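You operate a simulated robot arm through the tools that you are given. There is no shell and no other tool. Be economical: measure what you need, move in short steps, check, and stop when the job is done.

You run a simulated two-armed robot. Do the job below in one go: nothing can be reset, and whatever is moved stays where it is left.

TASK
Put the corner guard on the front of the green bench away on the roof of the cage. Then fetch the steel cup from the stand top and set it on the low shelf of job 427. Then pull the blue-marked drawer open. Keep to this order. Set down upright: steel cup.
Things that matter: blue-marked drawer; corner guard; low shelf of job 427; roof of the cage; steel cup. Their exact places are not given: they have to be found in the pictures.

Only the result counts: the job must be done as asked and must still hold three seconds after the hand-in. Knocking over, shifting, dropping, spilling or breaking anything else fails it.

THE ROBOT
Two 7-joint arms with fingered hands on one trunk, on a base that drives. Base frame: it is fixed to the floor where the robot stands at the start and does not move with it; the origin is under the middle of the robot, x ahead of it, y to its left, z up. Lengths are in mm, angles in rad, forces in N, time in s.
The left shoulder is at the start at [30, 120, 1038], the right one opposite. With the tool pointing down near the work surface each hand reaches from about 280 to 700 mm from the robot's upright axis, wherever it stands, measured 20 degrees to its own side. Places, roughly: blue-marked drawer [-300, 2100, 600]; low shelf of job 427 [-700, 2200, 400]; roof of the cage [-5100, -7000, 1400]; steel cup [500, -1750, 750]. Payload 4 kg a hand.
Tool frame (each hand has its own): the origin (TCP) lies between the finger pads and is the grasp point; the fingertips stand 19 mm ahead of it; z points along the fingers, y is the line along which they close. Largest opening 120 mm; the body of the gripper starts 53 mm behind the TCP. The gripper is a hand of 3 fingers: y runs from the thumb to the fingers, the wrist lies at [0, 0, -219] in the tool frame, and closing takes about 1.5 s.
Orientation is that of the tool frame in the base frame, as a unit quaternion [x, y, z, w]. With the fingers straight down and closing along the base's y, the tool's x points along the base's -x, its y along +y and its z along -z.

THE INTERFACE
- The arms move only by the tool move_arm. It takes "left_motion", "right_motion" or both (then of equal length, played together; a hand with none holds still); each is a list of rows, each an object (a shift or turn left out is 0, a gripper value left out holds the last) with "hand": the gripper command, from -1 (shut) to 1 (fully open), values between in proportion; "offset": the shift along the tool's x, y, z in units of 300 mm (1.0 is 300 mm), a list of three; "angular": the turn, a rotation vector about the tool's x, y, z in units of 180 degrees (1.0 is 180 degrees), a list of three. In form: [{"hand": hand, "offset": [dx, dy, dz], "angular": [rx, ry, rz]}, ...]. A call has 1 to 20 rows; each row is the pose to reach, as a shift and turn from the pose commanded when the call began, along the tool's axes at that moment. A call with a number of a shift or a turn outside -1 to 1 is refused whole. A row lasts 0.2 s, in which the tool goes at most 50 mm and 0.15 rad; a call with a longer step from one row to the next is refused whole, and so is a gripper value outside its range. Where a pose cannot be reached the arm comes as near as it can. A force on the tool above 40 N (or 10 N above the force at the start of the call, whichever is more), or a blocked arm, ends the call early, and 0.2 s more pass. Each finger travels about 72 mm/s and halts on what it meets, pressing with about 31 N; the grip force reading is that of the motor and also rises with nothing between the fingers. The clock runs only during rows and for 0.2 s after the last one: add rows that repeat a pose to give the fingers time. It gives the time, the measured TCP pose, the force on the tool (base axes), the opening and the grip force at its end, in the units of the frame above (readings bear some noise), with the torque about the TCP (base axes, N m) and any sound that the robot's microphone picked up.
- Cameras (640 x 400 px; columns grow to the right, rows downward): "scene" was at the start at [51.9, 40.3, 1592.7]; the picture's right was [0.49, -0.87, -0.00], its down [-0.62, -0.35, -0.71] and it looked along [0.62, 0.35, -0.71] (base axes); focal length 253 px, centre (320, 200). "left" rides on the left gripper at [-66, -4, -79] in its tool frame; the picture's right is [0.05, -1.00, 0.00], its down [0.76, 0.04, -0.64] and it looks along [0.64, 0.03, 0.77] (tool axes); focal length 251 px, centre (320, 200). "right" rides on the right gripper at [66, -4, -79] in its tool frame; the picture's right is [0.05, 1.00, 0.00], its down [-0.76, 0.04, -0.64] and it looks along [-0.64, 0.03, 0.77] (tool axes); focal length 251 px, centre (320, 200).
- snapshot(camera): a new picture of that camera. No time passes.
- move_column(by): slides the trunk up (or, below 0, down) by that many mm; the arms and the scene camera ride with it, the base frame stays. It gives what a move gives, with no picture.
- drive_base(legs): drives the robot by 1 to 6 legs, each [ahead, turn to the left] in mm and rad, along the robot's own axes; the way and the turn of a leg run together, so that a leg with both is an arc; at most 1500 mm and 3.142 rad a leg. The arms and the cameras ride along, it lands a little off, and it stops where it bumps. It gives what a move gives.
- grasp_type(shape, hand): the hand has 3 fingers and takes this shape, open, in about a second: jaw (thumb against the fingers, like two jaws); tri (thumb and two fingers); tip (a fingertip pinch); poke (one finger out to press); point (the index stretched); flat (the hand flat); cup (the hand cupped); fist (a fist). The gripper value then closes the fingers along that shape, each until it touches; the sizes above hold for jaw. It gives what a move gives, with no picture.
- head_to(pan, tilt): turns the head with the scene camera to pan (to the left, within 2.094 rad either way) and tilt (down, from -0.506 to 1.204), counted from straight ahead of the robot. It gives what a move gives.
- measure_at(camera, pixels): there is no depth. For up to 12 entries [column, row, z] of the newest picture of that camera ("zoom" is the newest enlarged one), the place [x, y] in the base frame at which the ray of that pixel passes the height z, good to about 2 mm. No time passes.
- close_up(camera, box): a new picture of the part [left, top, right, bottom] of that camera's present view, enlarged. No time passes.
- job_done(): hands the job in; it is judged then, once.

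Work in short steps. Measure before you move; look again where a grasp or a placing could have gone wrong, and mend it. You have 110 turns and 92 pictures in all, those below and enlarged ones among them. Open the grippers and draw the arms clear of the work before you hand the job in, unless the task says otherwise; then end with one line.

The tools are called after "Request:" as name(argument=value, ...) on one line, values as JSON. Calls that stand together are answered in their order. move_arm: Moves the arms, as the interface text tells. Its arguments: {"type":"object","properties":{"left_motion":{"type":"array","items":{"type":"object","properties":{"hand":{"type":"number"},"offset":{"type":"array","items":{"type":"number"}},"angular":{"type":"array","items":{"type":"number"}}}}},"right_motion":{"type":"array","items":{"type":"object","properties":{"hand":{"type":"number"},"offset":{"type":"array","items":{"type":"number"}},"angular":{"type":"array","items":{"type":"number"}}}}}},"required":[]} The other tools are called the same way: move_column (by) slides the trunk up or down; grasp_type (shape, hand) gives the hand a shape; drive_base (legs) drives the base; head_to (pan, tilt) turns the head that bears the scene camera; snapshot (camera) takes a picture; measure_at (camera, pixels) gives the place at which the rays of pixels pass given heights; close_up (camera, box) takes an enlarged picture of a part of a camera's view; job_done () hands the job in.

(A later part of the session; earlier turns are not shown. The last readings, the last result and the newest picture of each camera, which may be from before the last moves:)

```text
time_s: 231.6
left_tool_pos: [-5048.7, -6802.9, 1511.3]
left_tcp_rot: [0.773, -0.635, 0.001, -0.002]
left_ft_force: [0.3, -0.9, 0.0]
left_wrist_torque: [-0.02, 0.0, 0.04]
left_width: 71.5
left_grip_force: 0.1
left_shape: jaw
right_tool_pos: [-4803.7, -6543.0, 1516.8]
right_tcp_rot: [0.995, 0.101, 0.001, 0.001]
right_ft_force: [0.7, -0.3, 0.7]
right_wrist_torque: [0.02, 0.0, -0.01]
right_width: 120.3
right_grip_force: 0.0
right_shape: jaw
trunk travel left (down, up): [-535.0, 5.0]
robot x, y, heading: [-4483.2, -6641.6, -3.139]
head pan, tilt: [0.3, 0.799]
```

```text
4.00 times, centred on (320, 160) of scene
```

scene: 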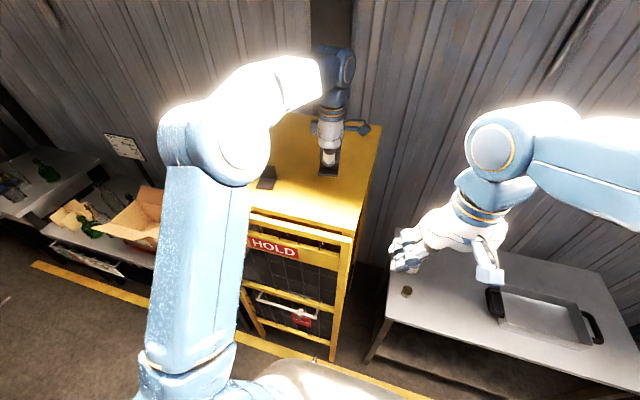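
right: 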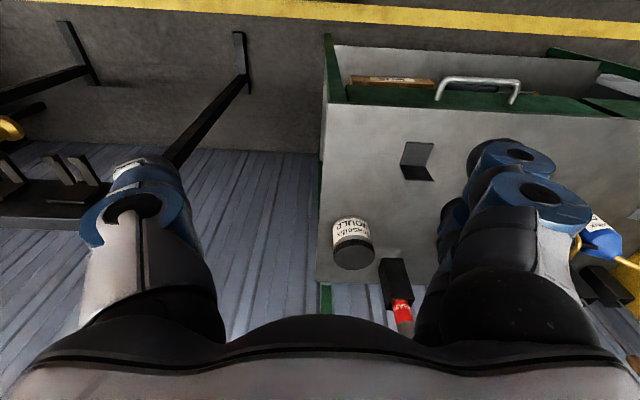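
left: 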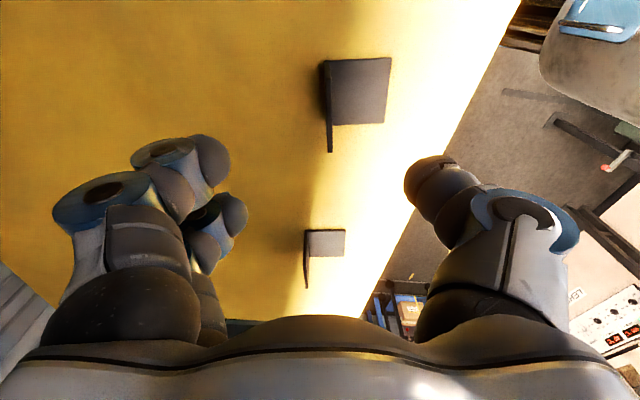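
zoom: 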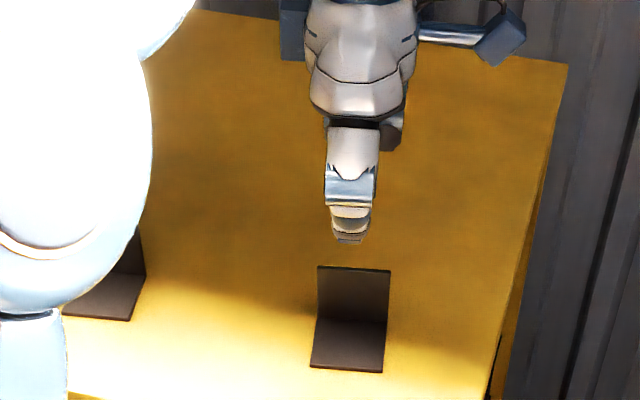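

The guard stands on the roof clear of the other. I draw the arm back, reverse, and lower the trunk.

Request:
move_arm(left_motion=[{"offset": [0.051, -0.138, 0]}, {"offset": [0.103, -0.275, 0]}, {"offset": [0.154, -0.413, 0]}, {"offset": [0.205, -0.551, 0]}, {"offset": [0.256, -0.689, 0]}, {"offset": [0.308, -0.826, 0]}, {"offset": [0.359, -0.964, 0]}, {"offset": [0.359, -0.964, 0]}])

Request:
drive_base(legs=[[-430, 0]])

Request:
move_column(by=-285)

Request:
drive_base(legs=[[0, -0.78]])

Request:
drive_base(legs=[[0, -0.78]])

```text
time_s: 233.4
left_tool_pos: [-4744.4, -6852.9, 1510.3]
left_tcp_rot: [0.773, -0.634, 0.003, -0.002]
left_ft_force: [0.1, -0.4, 0.2]
left_wrist_torque: [0.02, -0.03, 0.0]
left_width: 71.4
left_grip_force: 0.1
left_shape: jaw
right_tool_pos: [-4805.6, -6542.0, 1516.5]
right_tcp_rot: [0.995, 0.101, 0.001, 0.0]
right_ft_force: [-0.1, 0.8, 0.6]
right_wrist_torque: [-0.02, 0.0, 0.01]
right_width: 119.9
right_grip_force: 0.1
right_shape: jaw
trunk travel left (down, up): [-535.0, 5.0]
robot x, y, heading: [-4484.2, -6643.2, -3.145]
head pan, tilt: [0.3, 0.799]
```

```text
time_s: 236.1
left_tool_pos: [-4306.3, -6850.8, 1512.0]
left_tcp_rot: [0.773, -0.635, 0.004, -0.002]
left_ft_force: [0.4, 0.4, -0.1]
left_wrist_torque: [-0.01, 0.01, -0.02]
left_width: 71.5
left_grip_force: 0.0
left_shape: jaw
right_tool_pos: [-4368.4, -6543.0, 1515.9]
right_tcp_rot: [0.995, 0.101, 0.001, 0.001]
right_ft_force: [-0.5, 0.1, -0.4]
right_wrist_torque: [0.01, 0.01, 0.01]
right_width: 120.1
right_grip_force: 0.2
right_shape: jaw
trunk travel left (down, up): [-535.0, 5.0]
robot x, y, heading: [-4044.6, -6644.0, -3.14]
head pan, tilt: [0.3, 0.799]
```

```text
time_s: 238.9
left_tool_pos: [-4305.6, -6852.1, 1226.2]
left_tcp_rot: [0.773, -0.634, 0.003, -0.001]
left_ft_force: [0.1, 0.1, 0.8]
left_wrist_torque: [0.0, 0.0, 0.0]
left_width: 71.8
left_grip_force: 0.0
left_shape: jaw
right_tool_pos: [-4366.2, -6544.3, 1231.3]
right_tcp_rot: [0.995, 0.101, 0.001, 0.001]
right_ft_force: [0.5, -0.1, 0.9]
right_wrist_torque: [0.02, 0.02, 0.0]
right_width: 120.2
right_grip_force: 0.0
right_shape: jaw
trunk travel left (down, up): [-250.0, 290.0]
robot x, y, heading: [-4041.4, -6641.7, -3.143]
head pan, tilt: [0.3, 0.799]
```

```text
time_s: 241.4
left_tool_pos: [-4375.1, -6603.7, 1225.8]
left_tcp_rot: [-0.469, 0.883, -0.003, 0.0]
left_ft_force: [0.1, -0.1, 0.1]
left_wrist_torque: [0.0, -0.02, 0.04]
left_width: 71.3
left_grip_force: 0.0
left_shape: jaw
right_tool_pos: [-4199.1, -6342.0, 1230.5]
right_tcp_rot: [0.957, -0.289, 0.001, 0.002]
right_ft_force: [0.1, -0.1, 0.1]
right_wrist_torque: [-0.04, -0.03, 0.03]
right_width: 120.1
right_grip_force: 0.1
right_shape: jaw
trunk travel left (down, up): [-250.0, 290.0]
robot x, y, heading: [-4068.8, -6665.8, 2.358]
head pan, tilt: [0.3, 0.799]
```

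```text
time_s: 243.8
left_tool_pos: [-4240.7, -6403.0, 1225.7]
left_tcp_rot: [-0.1, 0.995, -0.003, -0.001]
left_ft_force: [0.9, 0.8, 0.2]
left_wrist_torque: [-0.01, 0.03, -0.01]
left_width: 71.8
left_grip_force: 0.1
left_shape: jaw
right_tool_pos: [-3933.2, -6340.5, 1230.4]
right_tcp_rot: [0.776, -0.63, 0.0, 0.002]
right_ft_force: [0.9, 0.5, -0.3]
right_wrist_torque: [-0.05, 0.01, -0.05]
right_width: 120.0
right_grip_force: 0.1
right_shape: jaw
trunk travel left (down, up): [-250.0, 290.0]
robot x, y, heading: [-4101.3, -6669.0, 1.589]
head pan, tilt: [0.3, 0.799]
```

Now facing +y. I drive north 4 m, check heading, then continue.

Request:
drive_base(legs=[[1350, -0.027], [1350, 0], [1350, 0]])

```text
time_s: 263.3
left_tool_pos: [-4087.2, -2350.5, 1225.1]
left_tcp_rot: [-0.068, 0.998, -0.003, -0.001]
left_ft_force: [-0.4, 0.7, -0.3]
left_wrist_torque: [0.0, 0.02, -0.02]
left_width: 72.1
left_grip_force: 0.1
left_shape: jaw
right_tool_pos: [-3775.1, -2306.7, 1231.2]
right_tcp_rot: [0.756, -0.655, 0.001, 0.001]
right_ft_force: [0.0, 0.0, 0.7]
right_wrist_torque: [-0.03, -0.01, 0.0]
right_width: 120.0
right_grip_force: 0.1
right_shape: jaw
trunk travel left (down, up): [-250.0, 290.0]
robot x, y, heading: [-3960.2, -2618.1, 1.526]
head pan, tilt: [0.3, 0.799]
```

I steer left to pass the duct: heading 1.70 for 1.3 m, then straighten and continue to y≈1300.

Request:
drive_base(legs=[[0, 0.19], [1300, 0], [0, -0.13], [1300, 0], [1330, 0]])

Request:
drive_base(legs=[[0, -0.78]])

Request:
drive_base(legs=[[0, -0.76]])

Request:
head_to(pan=0.0, tilt=0.4)

Request:
snapshot(camera="scene")

```text
time_s: 283.6
left_tool_pos: [-4389.1, 1560.0, 1225.3]
left_tcp_rot: [-0.105, 0.994, -0.003, 0.0]
left_ft_force: [0.5, -0.8, 0.3]
left_wrist_torque: [0.02, 0.04, -0.01]
left_width: 71.7
left_grip_force: 0.0
left_shape: jaw
right_tool_pos: [-4080.7, 1627.7, 1230.3]
right_tcp_rot: [0.78, -0.626, 0.002, 0.002]
right_ft_force: [-0.2, -0.9, -0.3]
right_wrist_torque: [0.0, -0.02, 0.0]
right_width: 119.8
right_grip_force: 0.1
right_shape: jaw
trunk travel left (down, up): [-250.0, 290.0]
robot x, y, heading: [-4239.1, 1301.4, 1.605]
head pan, tilt: [0.3, 0.799]
```

```text
time_s: 286.1
left_tool_pos: [-4160.3, 1588.5, 1226.1]
left_tcp_rot: [0.287, 0.958, -0.002, -0.001]
left_ft_force: [-0.1, 0.5, 0.3]
left_wrist_torque: [0.0, -0.03, 0.02]
left_width: 71.7
left_grip_force: 0.1
left_shape: jaw
right_tool_pos: [-3897.6, 1417.3, 1231.4]
right_tcp_rot: [-0.478, 0.878, -0.001, 0.0]
right_ft_force: [-0.5, 0.3, -0.7]
right_wrist_torque: [0.01, -0.05, -0.06]
right_width: 120.0
right_grip_force: 0.1
right_shape: jaw
trunk travel left (down, up): [-250.0, 290.0]
robot x, y, heading: [-4260.8, 1320.7, 0.818]
head pan, tilt: [0.3, 0.799]
```

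```text
time_s: 288.4
left_tool_pos: [-4000.1, 1442.8, 1225.5]
left_tcp_rot: [0.621, 0.783, -0.001, -0.003]
left_ft_force: [0.3, -0.7, 0.0]
left_wrist_torque: [0.03, 0.02, 0.0]
left_width: 72.3
left_grip_force: 0.1
left_shape: jaw
right_tool_pos: [-3928.0, 1135.2, 1230.2]
right_tcp_rot: [-0.119, 0.993, 0.001, -0.001]
right_ft_force: [-0.1, -0.7, -0.5]
right_wrist_torque: [0.05, 0.03, -0.02]
right_width: 120.1
right_grip_force: 0.0
right_shape: jaw
trunk travel left (down, up): [-250.0, 290.0]
robot x, y, heading: [-4262.6, 1352.6, 0.068]
head pan, tilt: [0.3, 0.799]
```

```text
time_s: 289.3
left_tool_pos: [-4002.3, 1446.4, 1225.8]
left_tcp_rot: [0.621, 0.784, -0.001, -0.002]
left_ft_force: [-0.1, -0.3, 0.2]
left_wrist_torque: [0.0, 0.03, 0.0]
left_width: 71.9
left_grip_force: 0.1
left_shape: jaw
right_tool_pos: [-3931.3, 1139.2, 1232.2]
right_tcp_rot: [-0.119, 0.993, 0.0, -0.002]
right_ft_force: [-0.9, 0.1, 0.9]
right_wrist_torque: [0.01, -0.06, -0.02]
right_width: 119.7
right_grip_force: 0.0
right_shape: jaw
trunk travel left (down, up): [-250.0, 290.0]
robot x, y, heading: [-4259.2, 1351.7, 0.065]
head pan, tilt: [0.0, 0.4]
```

```text
41 pictures are left
```

scene: 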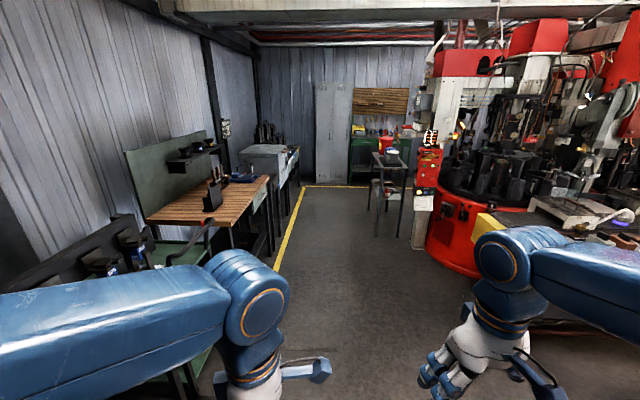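

I drive east 2.4 m and look left at the northern benches (shelf of job 427 and drawers).

Request:
drive_base(legs=[[1250, -0.085], [1250, 0]])

Request:
head_to(pan=0.75, tilt=0.5)

Request:
snapshot(camera="scene")

```text
time_s: 301.6
left_tool_pos: [-1475.6, 1442.8, 1225.0]
left_tcp_rot: [0.649, 0.761, -0.001, -0.002]
left_ft_force: [0.2, -0.2, -0.3]
left_wrist_torque: [0.0, 0.03, 0.01]
left_width: 71.9
left_grip_force: 0.0
left_shape: jaw
right_tool_pos: [-1424.7, 1133.2, 1230.9]
right_tcp_rot: [-0.082, 0.997, 0.001, 0.0]
right_ft_force: [-0.1, 0.0, -0.1]
right_wrist_torque: [0.0, 0.0, -0.01]
right_width: 119.9
right_grip_force: 0.0
right_shape: jaw
trunk travel left (down, up): [-250.0, 290.0]
robot x, y, heading: [-1744.9, 1368.2, -0.011]
head pan, tilt: [0.0, 0.4]
```

```text
time_s: 302.7
left_tool_pos: [-1474.7, 1443.6, 1226.0]
left_tcp_rot: [0.649, 0.761, -0.001, -0.003]
left_ft_force: [0.6, -0.3, -0.1]
left_wrist_torque: [0.01, 0.02, 0.0]
left_width: 71.7
left_grip_force: 0.2
left_shape: jaw
right_tool_pos: [-1424.6, 1133.3, 1231.2]
right_tcp_rot: [-0.082, 0.997, 0.001, -0.001]
right_ft_force: [0.5, -0.3, 0.4]
right_wrist_torque: [-0.01, 0.01, 0.0]
right_width: 120.1
right_grip_force: 0.2
right_shape: jaw
trunk travel left (down, up): [-250.0, 290.0]
robot x, y, heading: [-1740.7, 1370.0, -0.01]
head pan, tilt: [0.75, 0.499]
```

```text
40 pictures are left
```

scene: 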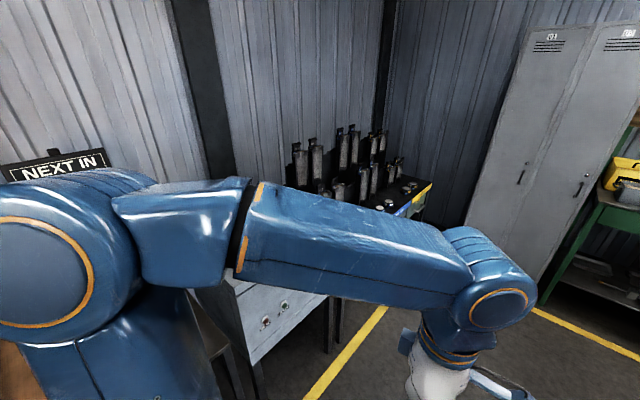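

The arm blocks the view; I go on to x≈−480 and look left at the rack from the front.

Request:
drive_base(legs=[[1260, -0.02]])

Request:
head_to(pan=1.75, tilt=0.7)

Request:
snapshot(camera="scene")

```text
time_s: 309.0
left_tool_pos: [-222.9, 1386.1, 1226.5]
left_tcp_rot: [0.667, 0.745, 0.0, -0.002]
left_ft_force: [0.2, -0.2, 0.1]
left_wrist_torque: [0.01, 0.01, 0.02]
left_width: 71.8
left_grip_force: 0.0
left_shape: jaw
right_tool_pos: [-188.5, 1073.7, 1231.8]
right_tcp_rot: [-0.058, 0.998, 0.001, -0.001]
right_ft_force: [-0.6, -1.2, 0.2]
right_wrist_torque: [0.01, 0.05, 0.0]
right_width: 120.0
right_grip_force: 0.0
right_shape: jaw
trunk travel left (down, up): [-250.0, 290.0]
robot x, y, heading: [-492.2, 1326.9, -0.057]
head pan, tilt: [0.75, 0.499]
```

```text
time_s: 310.3
left_tool_pos: [-222.7, 1386.9, 1225.9]
left_tcp_rot: [0.667, 0.745, -0.001, -0.002]
left_ft_force: [-0.6, 0.9, -0.2]
left_wrist_torque: [0.0, -0.01, 0.01]
left_width: 71.9
left_grip_force: 0.1
left_shape: jaw
right_tool_pos: [-188.9, 1074.4, 1231.2]
right_tcp_rot: [-0.058, 0.998, 0.001, -0.001]
right_ft_force: [-0.4, 0.4, 0.1]
right_wrist_torque: [0.0, 0.0, 0.01]
right_width: 120.1
right_grip_force: 0.1
right_shape: jaw
trunk travel left (down, up): [-250.0, 290.0]
robot x, y, heading: [-491.5, 1323.6, -0.054]
head pan, tilt: [1.751, 0.7]
```

```text
39 pictures are left
```

scene: 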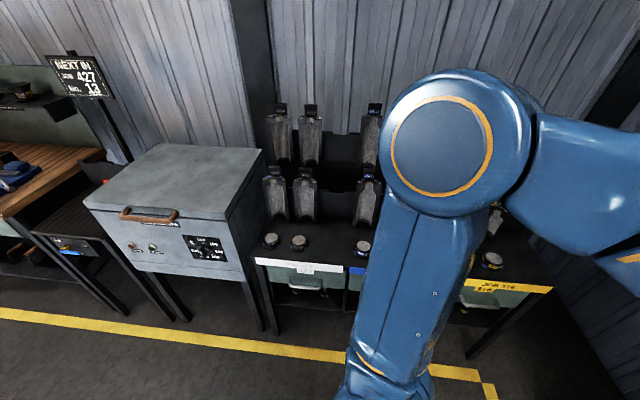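

The bay with the white mark (x≈−700) is likely job 427's; blue is the middle. Now to the cup: forward 340, turn right to face −y, drive south.

Request:
drive_base(legs=[[360, 0]])

Request:
drive_base(legs=[[0, -0.76]])

Request:
drive_base(legs=[[0, -0.75]])

Request:
drive_base(legs=[[1400, 0], [1200, 0]])

Request:
head_to(pan=0.6, tilt=0.6)

Request:
snapshot(camera="scene")

```text
time_s: 312.6
left_tool_pos: [133.6, 1366.6, 1224.6]
left_tcp_rot: [0.668, 0.744, -0.002, -0.002]
left_ft_force: [0.2, -0.4, 0.1]
left_wrist_torque: [0.02, 0.04, -0.04]
left_width: 71.8
left_grip_force: 0.0
left_shape: jaw
right_tool_pos: [168.2, 1053.8, 1230.3]
right_tcp_rot: [-0.058, 0.998, 0.001, -0.002]
right_ft_force: [-0.3, -0.8, 0.5]
right_wrist_torque: [0.01, -0.01, -0.04]
right_width: 120.2
right_grip_force: 0.0
right_shape: jaw
trunk travel left (down, up): [-250.0, 290.0]
robot x, y, heading: [-138.3, 1305.0, -0.06]
head pan, tilt: [1.751, 0.7]
```

```text
time_s: 315.0
left_tool_pos: [103.3, 1166.4, 1225.4]
left_tcp_rot: [0.892, 0.451, -0.001, -0.003]
left_ft_force: [-0.5, -0.1, -0.3]
left_wrist_torque: [0.01, 0.02, -0.02]
left_width: 71.7
left_grip_force: 0.2
left_shape: jaw
right_tool_pos: [-82.9, 913.4, 1230.1]
right_tcp_rot: [0.308, 0.951, 0.001, -0.001]
right_ft_force: [-0.4, -0.6, -0.2]
right_wrist_torque: [-0.02, 0.02, -0.02]
right_width: 120.1
right_grip_force: 0.0
right_shape: jaw
trunk travel left (down, up): [-250.0, 290.0]
robot x, y, heading: [-115.2, 1330.3, -0.801]
head pan, tilt: [1.751, 0.7]
```

```text
time_s: 317.3
left_tool_pos: [-64.8, 1060.7, 1225.6]
left_tcp_rot: [0.996, 0.094, 0.001, -0.002]
left_ft_force: [0.8, -0.5, -0.6]
left_wrist_torque: [0.0, -0.02, -0.01]
left_width: 72.1
left_grip_force: 0.0
left_shape: jaw
right_tool_pos: [-374.7, 1001.9, 1231.4]
right_tcp_rot: [0.634, 0.773, 0.003, 0.0]
right_ft_force: [-1.1, -0.6, -1.1]
right_wrist_torque: [0.02, -0.05, -0.03]
right_width: 120.0
right_grip_force: 0.0
right_shape: jaw
trunk travel left (down, up): [-250.0, 290.0]
robot x, y, heading: [-83.7, 1324.9, -1.541]
head pan, tilt: [1.751, 0.7]
```

```text
time_s: 329.9
left_tool_pos: [-92.3, -1517.4, 1226.6]
left_tcp_rot: [0.998, 0.069, 0.0, -0.003]
left_ft_force: [-1.0, 0.4, 0.7]
left_wrist_torque: [-0.01, 0.03, 0.04]
left_width: 71.6
left_grip_force: 0.2
left_shape: jaw
right_tool_pos: [-403.7, -1560.2, 1230.9]
right_tcp_rot: [0.654, 0.756, 0.001, -0.001]
right_ft_force: [0.4, 0.3, -0.2]
right_wrist_torque: [-0.01, -0.01, 0.01]
right_width: 120.2
right_grip_force: 0.0
right_shape: jaw
trunk travel left (down, up): [-250.0, 290.0]
robot x, y, heading: [-101.8, -1249.8, -1.593]
head pan, tilt: [1.751, 0.7]
```

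```text
time_s: 331.3
left_tool_pos: [-91.3, -1517.0, 1225.1]
left_tcp_rot: [0.998, 0.068, 0.001, -0.003]
left_ft_force: [-0.4, 0.4, -0.6]
left_wrist_torque: [-0.01, -0.02, 0.04]
left_width: 71.9
left_grip_force: 0.1
left_shape: jaw
right_tool_pos: [-402.1, -1561.4, 1230.3]
right_tcp_rot: [0.654, 0.756, 0.001, -0.001]
right_ft_force: [0.3, -0.3, 0.3]
right_wrist_torque: [0.02, 0.02, 0.0]
right_width: 120.0
right_grip_force: 0.1
right_shape: jaw
trunk travel left (down, up): [-250.0, 290.0]
robot x, y, heading: [-101.2, -1250.3, -1.592]
head pan, tilt: [0.6, 0.6]
```

```text
38 pictures are left
```

scene: 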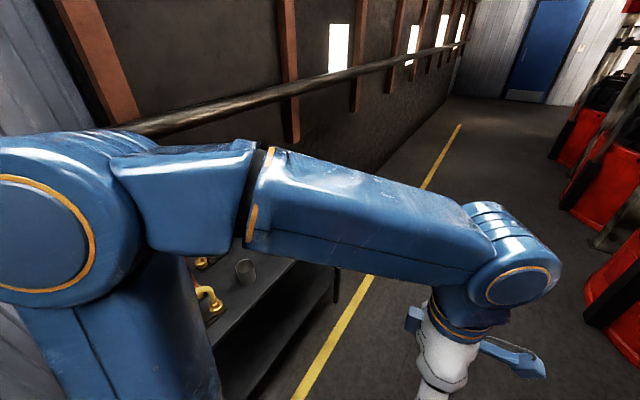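

The cup is at (245,272). I measure it, plus other rays to check where the camera (and so the robot) really is.

Request:
measure_at(camera="scene", pixels=[[245, 283, 750], [245, 283, 1200], [246, 262, 850], [320, 380, 0], [320, 380, 1200], [100, 380, 500], [100, 380, 1200], [212, 345, 750], [295, 262, 750], [338, 268, 750], [338, 302, 0]])

Request:
close_up(camera="scene", box=[170, 230, 350, 380])

```text
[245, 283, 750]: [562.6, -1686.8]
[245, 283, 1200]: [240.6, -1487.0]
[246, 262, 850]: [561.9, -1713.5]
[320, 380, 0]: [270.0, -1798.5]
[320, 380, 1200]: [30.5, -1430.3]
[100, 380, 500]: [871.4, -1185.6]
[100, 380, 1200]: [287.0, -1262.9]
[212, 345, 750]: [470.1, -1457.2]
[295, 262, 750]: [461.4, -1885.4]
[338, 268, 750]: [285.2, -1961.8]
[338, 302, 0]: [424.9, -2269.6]
```

```text
2.67 times, centred on (260, 305) of scene
```

zoom: 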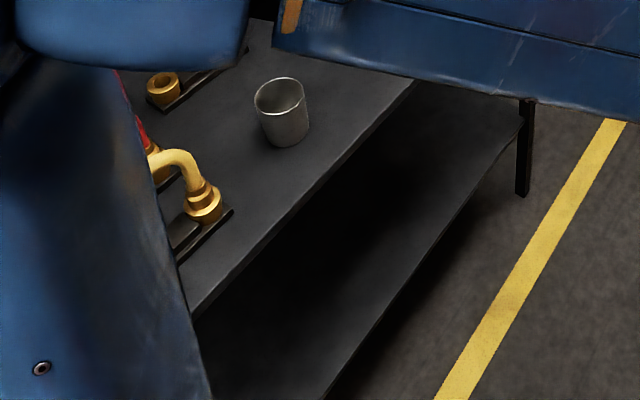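

The tumbler stands near (555,−1700). I advance 240 mm and turn left in two steps to face the stand.

Request:
drive_base(legs=[[240, 0]])

Request:
drive_base(legs=[[0, 0.79]])

Request:
drive_base(legs=[[0, 0.79]])

Request:
head_to(pan=1.8, tilt=0.2)

Request:
snapshot(camera="scene")

```text
time_s: 333.1
left_tool_pos: [-96.0, -1762.8, 1223.7]
left_tcp_rot: [0.998, 0.07, 0.001, -0.003]
left_ft_force: [-0.2, 0.5, 0.3]
left_wrist_torque: [0.02, -0.02, 0.01]
left_width: 71.9
left_grip_force: 0.0
left_shape: jaw
right_tool_pos: [-408.1, -1807.4, 1230.8]
right_tcp_rot: [0.653, 0.757, 0.002, -0.001]
right_ft_force: [0.0, 0.3, 0.1]
right_wrist_torque: [0.02, 0.03, 0.03]
right_width: 120.2
right_grip_force: 0.0
right_shape: jaw
trunk travel left (down, up): [-250.0, 290.0]
robot x, y, heading: [-104.1, -1495.4, -1.593]
head pan, tilt: [0.6, 0.6]
```

```text
time_s: 335.5
left_tool_pos: [87.9, -1678.2, 1225.2]
left_tcp_rot: [0.896, 0.444, 0.0, -0.003]
left_ft_force: [0.6, 0.2, 0.0]
left_wrist_torque: [0.02, 0.01, -0.01]
left_width: 71.7
left_grip_force: 0.0
left_shape: jaw
right_tool_pos: [-102.4, -1928.2, 1230.2]
right_tcp_rot: [0.315, 0.949, 0.002, -0.002]
right_ft_force: [0.0, -0.7, -0.4]
right_wrist_torque: [-0.01, 0.02, -0.01]
right_width: 120.1
right_grip_force: 0.1
right_shape: jaw
trunk travel left (down, up): [-250.0, 290.0]
robot x, y, heading: [-131.3, -1519.9, -0.812]
head pan, tilt: [0.6, 0.6]
```

```text
time_s: 338.0
left_tool_pos: [136.5, -1471.2, 1225.5]
left_tcp_rot: [0.654, 0.757, -0.002, -0.004]
left_ft_force: [-0.1, 0.2, 0.4]
left_wrist_torque: [-0.02, 0.01, -0.01]
left_width: 72.2
left_grip_force: 0.0
left_shape: jaw
right_tool_pos: [183.1, -1783.0, 1230.7]
right_tcp_rot: [-0.077, 0.997, 0.0, -0.003]
right_ft_force: [0.3, 0.8, -0.3]
right_wrist_torque: [-0.02, -0.02, 0.03]
right_width: 120.0
right_grip_force: 0.1
right_shape: jaw
trunk travel left (down, up): [-250.0, 290.0]
robot x, y, heading: [-130.8, -1555.0, -0.026]
head pan, tilt: [0.6, 0.6]
```

```text
time_s: 339.4
left_tool_pos: [135.9, -1472.7, 1225.7]
left_tcp_rot: [0.654, 0.756, -0.002, -0.002]
left_ft_force: [-0.5, 0.0, -0.5]
left_wrist_torque: [-0.04, -0.01, 0.0]
left_width: 71.7
left_grip_force: 0.1
left_shape: jaw
right_tool_pos: [181.4, -1784.6, 1230.8]
right_tcp_rot: [-0.077, 0.997, 0.001, -0.001]
right_ft_force: [0.0, 0.4, -0.1]
right_wrist_torque: [0.03, -0.03, 0.0]
right_width: 119.9
right_grip_force: 0.0
right_shape: jaw
trunk travel left (down, up): [-250.0, 290.0]
robot x, y, heading: [-130.6, -1555.8, -0.026]
head pan, tilt: [1.799, 0.201]
```

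```text
36 pictures are left
```

scene: 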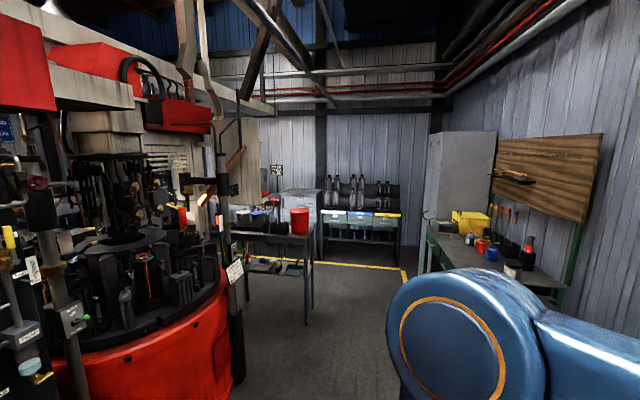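

The rack is visible around (360,215). I enlarge it strongly.

Request:
close_up(camera="scene", box=[300, 185, 420, 260])

Request:
head_to(pan=-0.3, tilt=0.85)

Request:
snapshot(camera="scene")

```text
5.33 times, centred on (360, 222) of scene
```

zoom: 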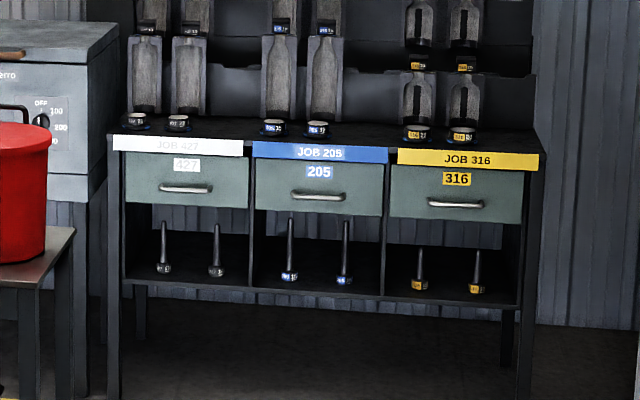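

```text
time_s: 341.4
left_tool_pos: [135.0, -1472.8, 1225.5]
left_tcp_rot: [0.653, 0.758, -0.002, -0.003]
left_ft_force: [0.4, -0.3, 0.6]
left_wrist_torque: [0.03, 0.0, -0.02]
left_width: 71.6
left_grip_force: 0.1
left_shape: jaw
right_tool_pos: [180.7, -1784.4, 1231.6]
right_tcp_rot: [-0.076, 0.997, 0.002, -0.002]
right_ft_force: [0.1, 0.4, -0.3]
right_wrist_torque: [0.02, 0.02, 0.0]
right_width: 120.1
right_grip_force: 0.0
right_shape: jaw
trunk travel left (down, up): [-250.0, 290.0]
robot x, y, heading: [-131.6, -1556.3, -0.025]
head pan, tilt: [-0.3, 0.85]
```

```text
34 pictures are left
```

scene: 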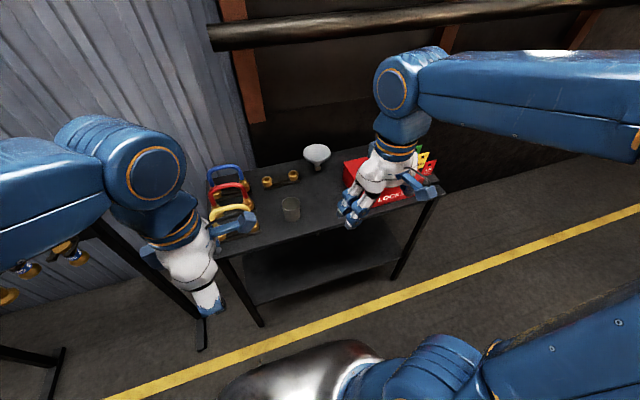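

Rack: JOB 427 white bay has a low shelf with two plungers and ~200 mm clearance under its drawer. The cup is at (290,208) here; I enlarge for precise measure.

Request:
close_up(camera="scene", box=[200, 140, 360, 240])

Request:
measure_at(camera="scene", pixels=[[290, 220, 750], [290, 220, 800], [291, 201, 850], [291, 201, 880], [400, 200, 750], [400, 200, 800], [264, 327, 0], [395, 279, 0], [216, 252, 750], [216, 252, 800]])

```text
4.00 times, centred on (280, 190) of scene
```

zoom: 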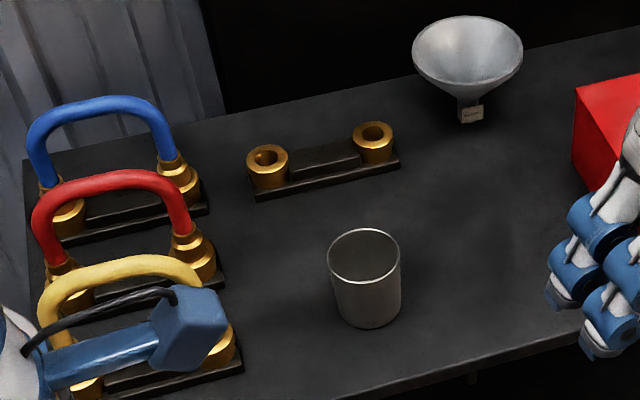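

```text
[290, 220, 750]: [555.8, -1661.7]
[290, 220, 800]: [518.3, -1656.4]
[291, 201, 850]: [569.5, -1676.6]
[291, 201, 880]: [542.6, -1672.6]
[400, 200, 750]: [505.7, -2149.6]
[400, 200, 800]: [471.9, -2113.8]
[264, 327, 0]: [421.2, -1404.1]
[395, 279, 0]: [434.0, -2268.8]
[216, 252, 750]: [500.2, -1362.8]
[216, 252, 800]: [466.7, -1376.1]
```

Triangulating both views: cup axis ≈(503,−1665), rim z≈912, stand top z≈845, Ø≈65. I drive 100 mm closer, then will bring the right hand in tilted 45°.

Request:
drive_base(legs=[[100, 0]])

```text
time_s: 342.5
left_tool_pos: [237.1, -1474.6, 1225.9]
left_tcp_rot: [0.653, 0.757, -0.002, -0.003]
left_ft_force: [1.0, 0.0, -0.5]
left_wrist_torque: [-0.02, 0.05, 0.01]
left_width: 71.9
left_grip_force: 0.0
left_shape: jaw
right_tool_pos: [284.6, -1786.9, 1230.1]
right_tcp_rot: [-0.078, 0.997, 0.001, -0.002]
right_ft_force: [-0.5, -0.3, 0.1]
right_wrist_torque: [-0.04, 0.03, 0.0]
right_width: 119.8
right_grip_force: 0.1
right_shape: jaw
trunk travel left (down, up): [-250.0, 290.0]
robot x, y, heading: [-31.4, -1555.0, -0.03]
head pan, tilt: [-0.3, 0.85]
```

I move the right hand to the pre-grasp, pitching 45° on the way, opening ~95 mm, then view.

Request:
move_arm(right_motion=[{"hand": 0.6, "offset": [-0.055, 0.032, 0.096], "angular": [0, -0.0278, 0]}, {"offset": [-0.111, 0.064, 0.192], "angular": [0, -0.0556, 0]}, {"offset": [-0.166, 0.096, 0.288], "angular": [0, -0.0833, 0]}, {"offset": [-0.221, 0.128, 0.384], "angular": [0, -0.1111, 0]}, {"offset": [-0.277, 0.161, 0.479], "angular": [0, -0.1389, 0]}, {"offset": [-0.332, 0.193, 0.575], "angular": [0, -0.1667, 0]}, {"offset": [-0.387, 0.225, 0.671], "angular": [0, -0.1944, 0]}, {"offset": [-0.443, 0.257, 0.767], "angular": [0, -0.2222, 0]}, {"offset": [-0.498, 0.289, 0.863], "angular": [0, -0.25, 0]}, {"offset": [-0.498, 0.289, 0.863], "angular": [0, -0.25, 0]}])

Request:
snapshot(camera="right")

Request:
close_up(camera="scene", box=[200, 160, 440, 310])

```text
time_s: 344.7
left_tool_pos: [235.5, -1474.8, 1225.6]
left_tcp_rot: [0.653, 0.758, -0.001, -0.002]
left_ft_force: [-0.2, 0.3, -0.3]
left_wrist_torque: [-0.02, 0.0, 0.0]
left_width: 71.8
left_grip_force: 0.1
left_shape: jaw
right_tool_pos: [416.3, -1676.7, 974.4]
right_tcp_rot: [-0.073, 0.921, 0.031, 0.381]
right_ft_force: [0.1, 0.1, -0.1]
right_wrist_torque: [0.06, -0.04, -0.04]
right_width: 96.4
right_grip_force: 0.0
right_shape: jaw
trunk travel left (down, up): [-250.0, 290.0]
robot x, y, heading: [-30.1, -1555.0, -0.027]
head pan, tilt: [-0.3, 0.85]
```

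```text
32 pictures are left
```

right: 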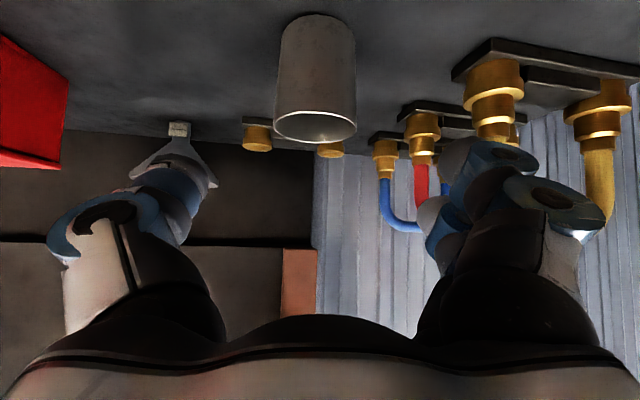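

```text
2.67 times, centred on (320, 235) of scene
```

zoom: 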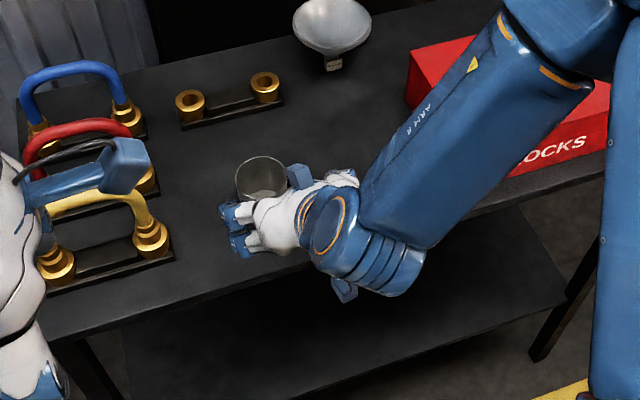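

Cup is centred at column ~316 in the hand view. I measure its rim edges and base.

Request:
measure_at(camera="right", pixels=[[275, 124, 912], [357, 124, 912], [316, 142, 912], [316, 110, 912], [316, 142, 920], [318, 14, 848], [318, 14, 840], [283, 25, 848], [355, 25, 848]])

```text
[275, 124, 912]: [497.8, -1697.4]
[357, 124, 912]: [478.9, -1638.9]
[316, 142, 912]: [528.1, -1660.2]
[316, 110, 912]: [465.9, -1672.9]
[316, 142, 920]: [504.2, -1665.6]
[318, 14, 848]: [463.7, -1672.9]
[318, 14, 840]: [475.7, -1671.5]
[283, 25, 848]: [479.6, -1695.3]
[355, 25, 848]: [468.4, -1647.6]
```

Aligned. I advance along the tool axis to bring the cup between the fingers.

Request:
move_arm(right_motion=[{"offset": [0.002, 0, 0.1]}, {"offset": [0.004, 0, 0.2]}, {"offset": [0.006, 0, 0.28]}, {"offset": [0.008, 0, 0.35]}, {"offset": [0.008, 0, 0.398]}, {"offset": [0.008, 0, 0.398]}])

Request:
snapshot(camera="right")

Request:
close_up(camera="scene", box=[240, 180, 400, 280])

```text
time_s: 346.1
left_tool_pos: [237.4, -1474.1, 1225.8]
left_tcp_rot: [0.653, 0.758, -0.002, -0.002]
left_ft_force: [0.5, 0.0, -0.2]
left_wrist_torque: [-0.01, -0.03, -0.01]
left_width: 71.8
left_grip_force: 0.0
left_shape: jaw
right_tool_pos: [499.4, -1663.9, 885.9]
right_tcp_rot: [-0.073, 0.922, 0.031, 0.38]
right_ft_force: [0.6, -0.4, 0.0]
right_wrist_torque: [0.0, 0.0, -0.03]
right_width: 96.1
right_grip_force: 0.1
right_shape: jaw
trunk travel left (down, up): [-250.0, 290.0]
robot x, y, heading: [-31.5, -1557.8, -0.02]
head pan, tilt: [-0.3, 0.85]
```

```text
30 pictures are left
```

right: 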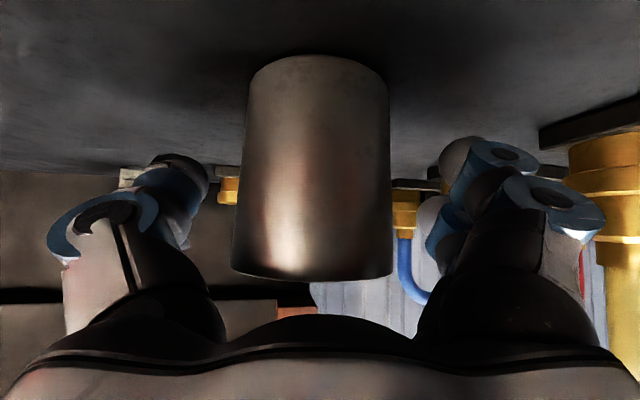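

```text
4.00 times, centred on (320, 230) of scene
```

zoom: 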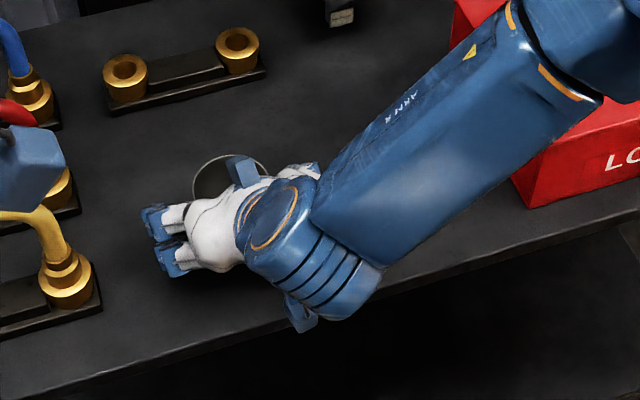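

The cup sits between thumb and fingers. I close the hand and lift a bit.

Request:
move_arm(right_motion=[{"hand": -1}, {}, {}, {}, {}, {}, {}])

Request:
snapshot(camera="right")

```text
time_s: 347.7
left_tool_pos: [237.4, -1475.9, 1224.7]
left_tcp_rot: [0.653, 0.757, 0.0, -0.003]
left_ft_force: [-0.3, -0.6, 0.4]
left_wrist_torque: [-0.01, -0.01, 0.02]
left_width: 71.7
left_grip_force: 0.1
left_shape: jaw
right_tool_pos: [499.2, -1664.8, 886.9]
right_tcp_rot: [-0.072, 0.922, 0.03, 0.38]
right_ft_force: [0.1, 0.2, 0.8]
right_wrist_torque: [-0.02, -0.03, -0.01]
right_width: 48.3
right_grip_force: 31.0
right_shape: jaw
trunk travel left (down, up): [-250.0, 290.0]
robot x, y, heading: [-27.8, -1556.7, -0.027]
head pan, tilt: [-0.3, 0.85]
```

```text
28 pictures are left
```

right: 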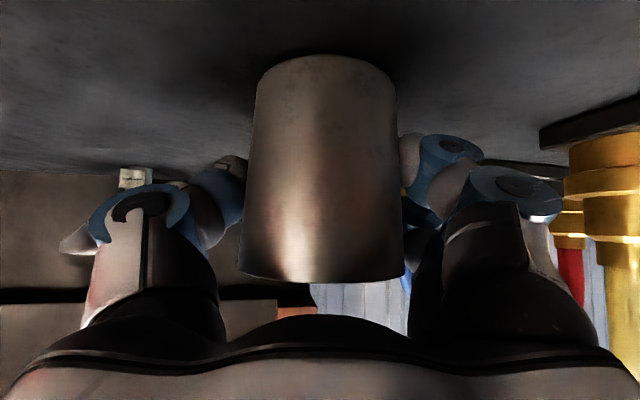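

Gripped (48 mm at the pads). I lift 130 mm straight up and check.

Request:
move_arm(right_motion=[{"offset": [-0.03, 0, -0.03]}, {"offset": [-0.1, 0, -0.1]}, {"offset": [-0.2, 0, -0.2]}, {"offset": [-0.3, 0, -0.3]}, {"offset": [-0.3, 0, -0.3]}])

Request:
snapshot(camera="right")

```text
time_s: 348.9
left_tool_pos: [238.4, -1475.8, 1225.8]
left_tcp_rot: [0.653, 0.757, -0.001, -0.003]
left_ft_force: [-0.6, 0.3, -0.1]
left_wrist_torque: [0.03, 0.0, 0.03]
left_width: 72.0
left_grip_force: 0.0
left_shape: jaw
right_tool_pos: [499.8, -1666.1, 1014.0]
right_tcp_rot: [-0.073, 0.922, 0.031, 0.38]
right_ft_force: [0.4, 0.2, -2.4]
right_wrist_torque: [-0.03, -0.03, -0.01]
right_width: 48.3
right_grip_force: 31.3
right_shape: jaw
trunk travel left (down, up): [-250.0, 290.0]
robot x, y, heading: [-31.0, -1556.7, -0.028]
head pan, tilt: [-0.3, 0.85]
```

```text
27 pictures are left
```

right: 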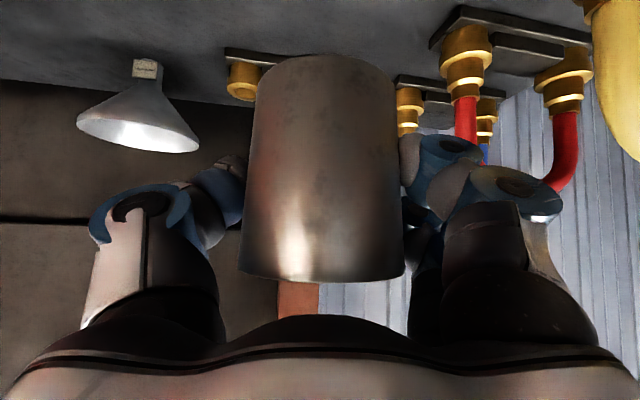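

The cup is held. I draw the hand back and up, reverse 100, and turn left to face north.

Request:
move_arm(right_motion=[{"offset": [-0.05, 0, -0.13]}, {"offset": [-0.03, 0, -0.26]}, {"offset": [0.02, 0, -0.38]}, {"offset": [0.07, 0, -0.49]}, {"offset": [0.115, 0, -0.586]}, {"offset": [0.115, 0, -0.586]}])

Request:
drive_base(legs=[[-120, 0]])

Request:
drive_base(legs=[[0, 0.8]])

Request:
drive_base(legs=[[0, 0.79]])

```text
time_s: 350.3
left_tool_pos: [236.9, -1474.3, 1226.0]
left_tcp_rot: [0.652, 0.758, 0.0, -0.003]
left_ft_force: [-0.1, 0.3, -1.1]
left_wrist_torque: [-0.02, 0.03, -0.02]
left_width: 71.8
left_grip_force: 0.0
left_shape: jaw
right_tool_pos: [381.3, -1682.8, 1127.6]
right_tcp_rot: [-0.071, 0.922, 0.03, 0.379]
right_ft_force: [-0.3, -0.4, -0.2]
right_wrist_torque: [0.04, 0.0, 0.0]
right_width: 48.3
right_grip_force: 31.0
right_shape: jaw
right hand out of reach, approached as far as the arm can: row 4, 5, 6
trunk travel left (down, up): [-250.0, 290.0]
robot x, y, heading: [-30.0, -1555.8, -0.026]
head pan, tilt: [-0.3, 0.85]
```

```text
time_s: 351.6
left_tool_pos: [113.1, -1473.6, 1226.0]
left_tcp_rot: [0.653, 0.758, -0.001, -0.003]
left_ft_force: [0.1, -0.1, 0.5]
left_wrist_torque: [-0.02, -0.01, 0.01]
left_width: 71.9
left_grip_force: 0.0
left_shape: jaw
right_tool_pos: [258.5, -1680.5, 1129.2]
right_tcp_rot: [-0.072, 0.922, 0.031, 0.379]
right_ft_force: [-0.6, 0.0, -1.3]
right_wrist_torque: [0.01, -0.01, 0.0]
right_width: 48.3
right_grip_force: 31.1
right_shape: jaw
trunk travel left (down, up): [-250.0, 290.0]
robot x, y, heading: [-152.3, -1552.3, -0.024]
head pan, tilt: [-0.3, 0.85]
```

```text
time_s: 354.4
left_tool_pos: [-24.5, -1306.0, 1225.3]
left_tcp_rot: [0.309, 0.951, -0.002, -0.001]
left_ft_force: [-0.1, 0.3, 0.0]
left_wrist_torque: [-0.02, -0.01, -0.01]
left_width: 71.9
left_grip_force: 0.1
left_shape: jaw
right_tool_pos: [224.7, -1348.7, 1127.4]
right_tcp_rot: [-0.424, 0.822, 0.174, 0.338]
right_ft_force: [0.1, -0.1, -1.2]
right_wrist_torque: [-0.03, -0.04, -0.03]
right_width: 47.4
right_grip_force: 30.9
right_shape: jaw
trunk travel left (down, up): [-250.0, 290.0]
robot x, y, heading: [-126.9, -1583.0, 0.762]
head pan, tilt: [-0.3, 0.85]
stopped in leg 1: the robot was blocked; the commanded pose is now the measured one
```

```text
time_s: 357.1
left_tool_pos: [-249.3, -1308.2, 1225.0]
left_tcp_rot: [-0.077, 0.997, -0.003, 0.0]
left_ft_force: [0.3, -0.2, -0.6]
left_wrist_torque: [0.0, -0.04, -0.03]
left_width: 71.9
left_grip_force: 0.0
left_shape: jaw
right_tool_pos: [-40.5, -1162.9, 1128.2]
right_tcp_rot: [0.705, -0.599, -0.29, -0.247]
right_ft_force: [-0.7, -0.4, -0.8]
right_wrist_torque: [0.03, 0.0, -0.02]
right_width: 47.5
right_grip_force: 31.4
right_shape: jaw
trunk travel left (down, up): [-250.0, 290.0]
robot x, y, heading: [-84.9, -1581.8, 1.541]
head pan, tilt: [-0.3, 0.85]
stopped in leg 1: the robot was blocked; the commanded pose is now the measured one
```

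Facing north with the cup. I drive 2.95 m to y≈1370.

Request:
drive_base(legs=[[1480, 0.07], [1470, 0]])

Request:
drive_base(legs=[[0, 0.7]])

Request:
drive_base(legs=[[0, 0.7]])

```text
time_s: 371.2
left_tool_pos: [-234.2, 1608.1, 1225.5]
left_tcp_rot: [-0.09, 0.996, -0.002, -0.001]
left_ft_force: [0.5, -0.2, 0.3]
left_wrist_torque: [-0.05, 0.0, -0.03]
left_width: 71.7
left_grip_force: 0.0
left_shape: jaw
right_tool_pos: [-30.3, 1760.3, 1127.6]
right_tcp_rot: [0.713, -0.589, -0.293, -0.242]
right_ft_force: [0.2, 0.0, -1.6]
right_wrist_torque: [0.0, -0.01, -0.02]
right_width: 47.1
right_grip_force: 30.9
right_shape: jaw
trunk travel left (down, up): [-250.0, 290.0]
robot x, y, heading: [-68.9, 1343.2, 1.57]
head pan, tilt: [-0.3, 0.85]
```

```text
time_s: 373.4
left_tool_pos: [-364.1, 1443.3, 1226.5]
left_tcp_rot: [-0.42, 0.908, -0.003, 0.0]
left_ft_force: [-1.1, 0.1, 0.4]
left_wrist_torque: [-0.03, 0.0, -0.02]
left_width: 71.7
left_grip_force: 0.0
left_shape: jaw
right_tool_pos: [-303.5, 1690.0, 1127.5]
right_tcp_rot: [0.87, -0.315, -0.357, -0.129]
right_ft_force: [-0.1, 0.9, -0.7]
right_wrist_torque: [0.02, -0.02, 0.01]
right_width: 47.3
right_grip_force: 31.2
right_shape: jaw
trunk travel left (down, up): [-250.0, 290.0]
robot x, y, heading: [-45.4, 1365.1, 2.252]
head pan, tilt: [-0.3, 0.85]
```

```text
time_s: 375.7
left_tool_pos: [-342.9, 1215.3, 1226.0]
left_tcp_rot: [0.709, -0.706, 0.002, -0.001]
left_ft_force: [0.1, -0.1, 0.4]
left_wrist_torque: [0.03, -0.04, 0.04]
left_width: 71.6
left_grip_force: 0.1
left_shape: jaw
right_tool_pos: [-456.9, 1443.0, 1127.1]
right_tcp_rot: [0.925, 0.005, -0.381, 0.002]
right_ft_force: [-0.4, -0.1, 0.1]
right_wrist_torque: [0.01, 0.04, 0.04]
right_width: 47.5
right_grip_force: 30.9
right_shape: jaw
trunk travel left (down, up): [-250.0, 290.0]
robot x, y, heading: [-44.3, 1397.3, 2.965]
head pan, tilt: [-0.3, 0.85]
```

I drive 800 mm west-north-west and turn right to face the rack.

Request:
drive_base(legs=[[800, 0]])

Request:
drive_base(legs=[[0, -0.7]])

Request:
drive_base(legs=[[0, -0.7]])

Request:
head_to(pan=-0.3, tilt=0.8)

Request:
snapshot(camera="scene")

Request:
snapshot(camera="right")

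```text
time_s: 380.0
left_tool_pos: [-1129.7, 1346.2, 1225.7]
left_tcp_rot: [0.713, -0.701, 0.004, 0.0]
left_ft_force: [-0.6, 0.1, -0.1]
left_wrist_torque: [-0.03, -0.01, -0.01]
left_width: 72.1
left_grip_force: 0.0
left_shape: jaw
right_tool_pos: [-1245.9, 1572.9, 1126.3]
right_tcp_rot: [0.925, 0.011, -0.379, 0.004]
right_ft_force: [0.9, -0.2, -0.4]
right_wrist_torque: [-0.01, -0.01, -0.02]
right_width: 47.0
right_grip_force: 30.9
right_shape: jaw
trunk travel left (down, up): [-250.0, 290.0]
robot x, y, heading: [-829.6, 1532.3, 2.983]
head pan, tilt: [-0.3, 0.85]
```

```text
time_s: 382.2
left_tool_pos: [-1176.5, 1584.2, 1225.7]
left_tcp_rot: [-0.429, 0.903, -0.001, 0.001]
left_ft_force: [1.0, 0.8, -0.2]
left_wrist_torque: [-0.04, 0.05, -0.01]
left_width: 71.9
left_grip_force: 0.0
left_shape: jaw
right_tool_pos: [-1121.0, 1832.0, 1127.5]
right_tcp_rot: [0.873, -0.307, -0.358, -0.126]
right_ft_force: [-0.3, -0.2, -0.7]
right_wrist_torque: [0.0, -0.02, 0.02]
right_width: 46.9
right_grip_force: 31.2
right_shape: jaw
trunk travel left (down, up): [-250.0, 290.0]
robot x, y, heading: [-854.6, 1507.2, 2.277]
head pan, tilt: [-0.3, 0.85]
```

```text
time_s: 384.5
left_tool_pos: [-1051.3, 1774.2, 1226.8]
left_tcp_rot: [-0.088, 0.996, -0.002, -0.001]
left_ft_force: [1.4, -0.4, 0.5]
left_wrist_torque: [-0.02, 0.05, -0.01]
left_width: 72.0
left_grip_force: 0.1
left_shape: jaw
right_tool_pos: [-847.5, 1925.3, 1124.9]
right_tcp_rot: [0.711, -0.592, -0.292, -0.243]
right_ft_force: [0.1, 0.1, -0.9]
right_wrist_torque: [-0.03, 0.02, 0.03]
right_width: 46.9
right_grip_force: 30.8
right_shape: jaw
trunk travel left (down, up): [-250.0, 290.0]
robot x, y, heading: [-891.1, 1510.1, 1.581]
head pan, tilt: [-0.3, 0.85]
```

```text
time_s: 385.2
left_tool_pos: [-1051.8, 1774.1, 1226.3]
left_tcp_rot: [-0.089, 0.996, -0.002, -0.002]
left_ft_force: [1.2, -0.3, -0.5]
left_wrist_torque: [-0.01, 0.03, -0.01]
left_width: 71.9
left_grip_force: 0.0
left_shape: jaw
right_tool_pos: [-846.7, 1925.6, 1127.2]
right_tcp_rot: [0.712, -0.591, -0.293, -0.242]
right_ft_force: [0.9, 0.5, -1.0]
right_wrist_torque: [-0.03, 0.05, 0.03]
right_width: 46.8
right_grip_force: 31.1
right_shape: jaw
trunk travel left (down, up): [-250.0, 290.0]
robot x, y, heading: [-892.1, 1508.0, 1.578]
head pan, tilt: [-0.3, 0.799]
```

```text
26 pictures are left
```

scene: 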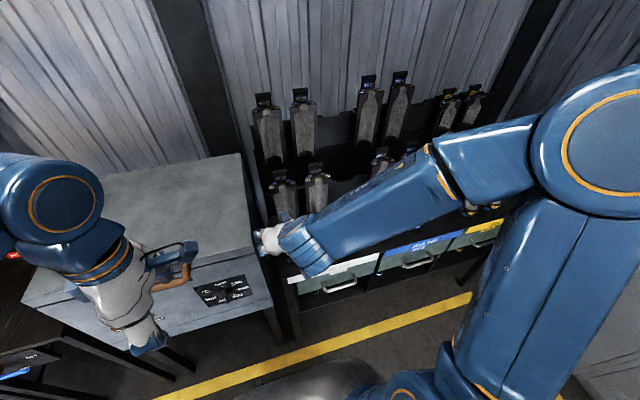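

```text
25 pictures are left
```

right: 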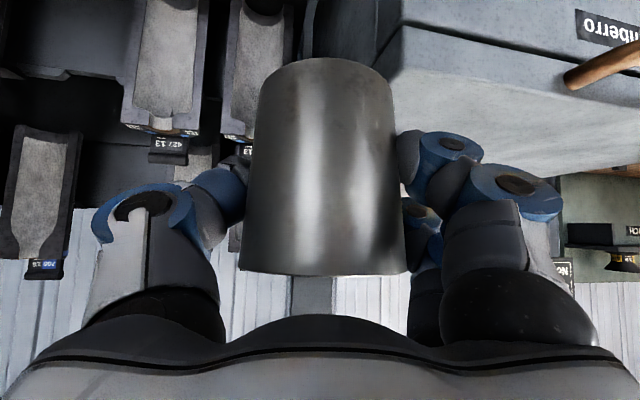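

I measure the rack: leg foot, white/blue strip corners, drawer front at trial heights.

Request:
measure_at(camera="scene", pixels=[[298, 340, 0], [287, 282, 700], [287, 282, 750], [380, 262, 700], [380, 262, 750], [382, 256, 700], [382, 256, 750], [457, 238, 700], [457, 238, 750], [340, 288, 620], [420, 262, 620], [320, 200, 850]])

Request:
close_up(camera="scene", box=[240, 210, 520, 385])

```text
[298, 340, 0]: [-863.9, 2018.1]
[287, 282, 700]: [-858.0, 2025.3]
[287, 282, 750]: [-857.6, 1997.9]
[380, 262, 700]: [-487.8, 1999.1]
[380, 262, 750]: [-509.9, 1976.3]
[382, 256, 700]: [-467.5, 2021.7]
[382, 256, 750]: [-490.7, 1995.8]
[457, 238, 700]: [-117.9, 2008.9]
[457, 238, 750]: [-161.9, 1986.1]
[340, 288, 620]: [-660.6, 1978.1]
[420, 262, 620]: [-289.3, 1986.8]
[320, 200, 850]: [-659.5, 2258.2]
```

```text
2.29 times, centred on (380, 298) of scene
```

zoom: 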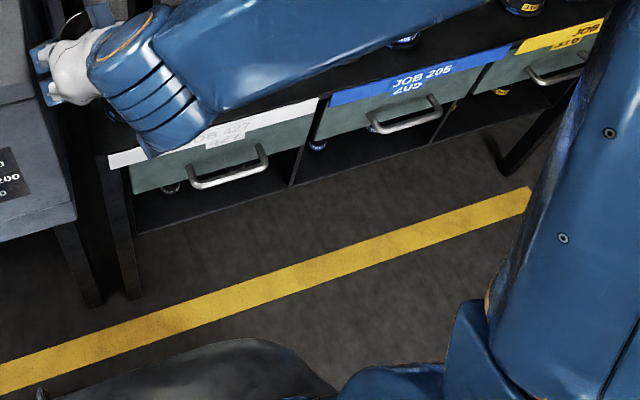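

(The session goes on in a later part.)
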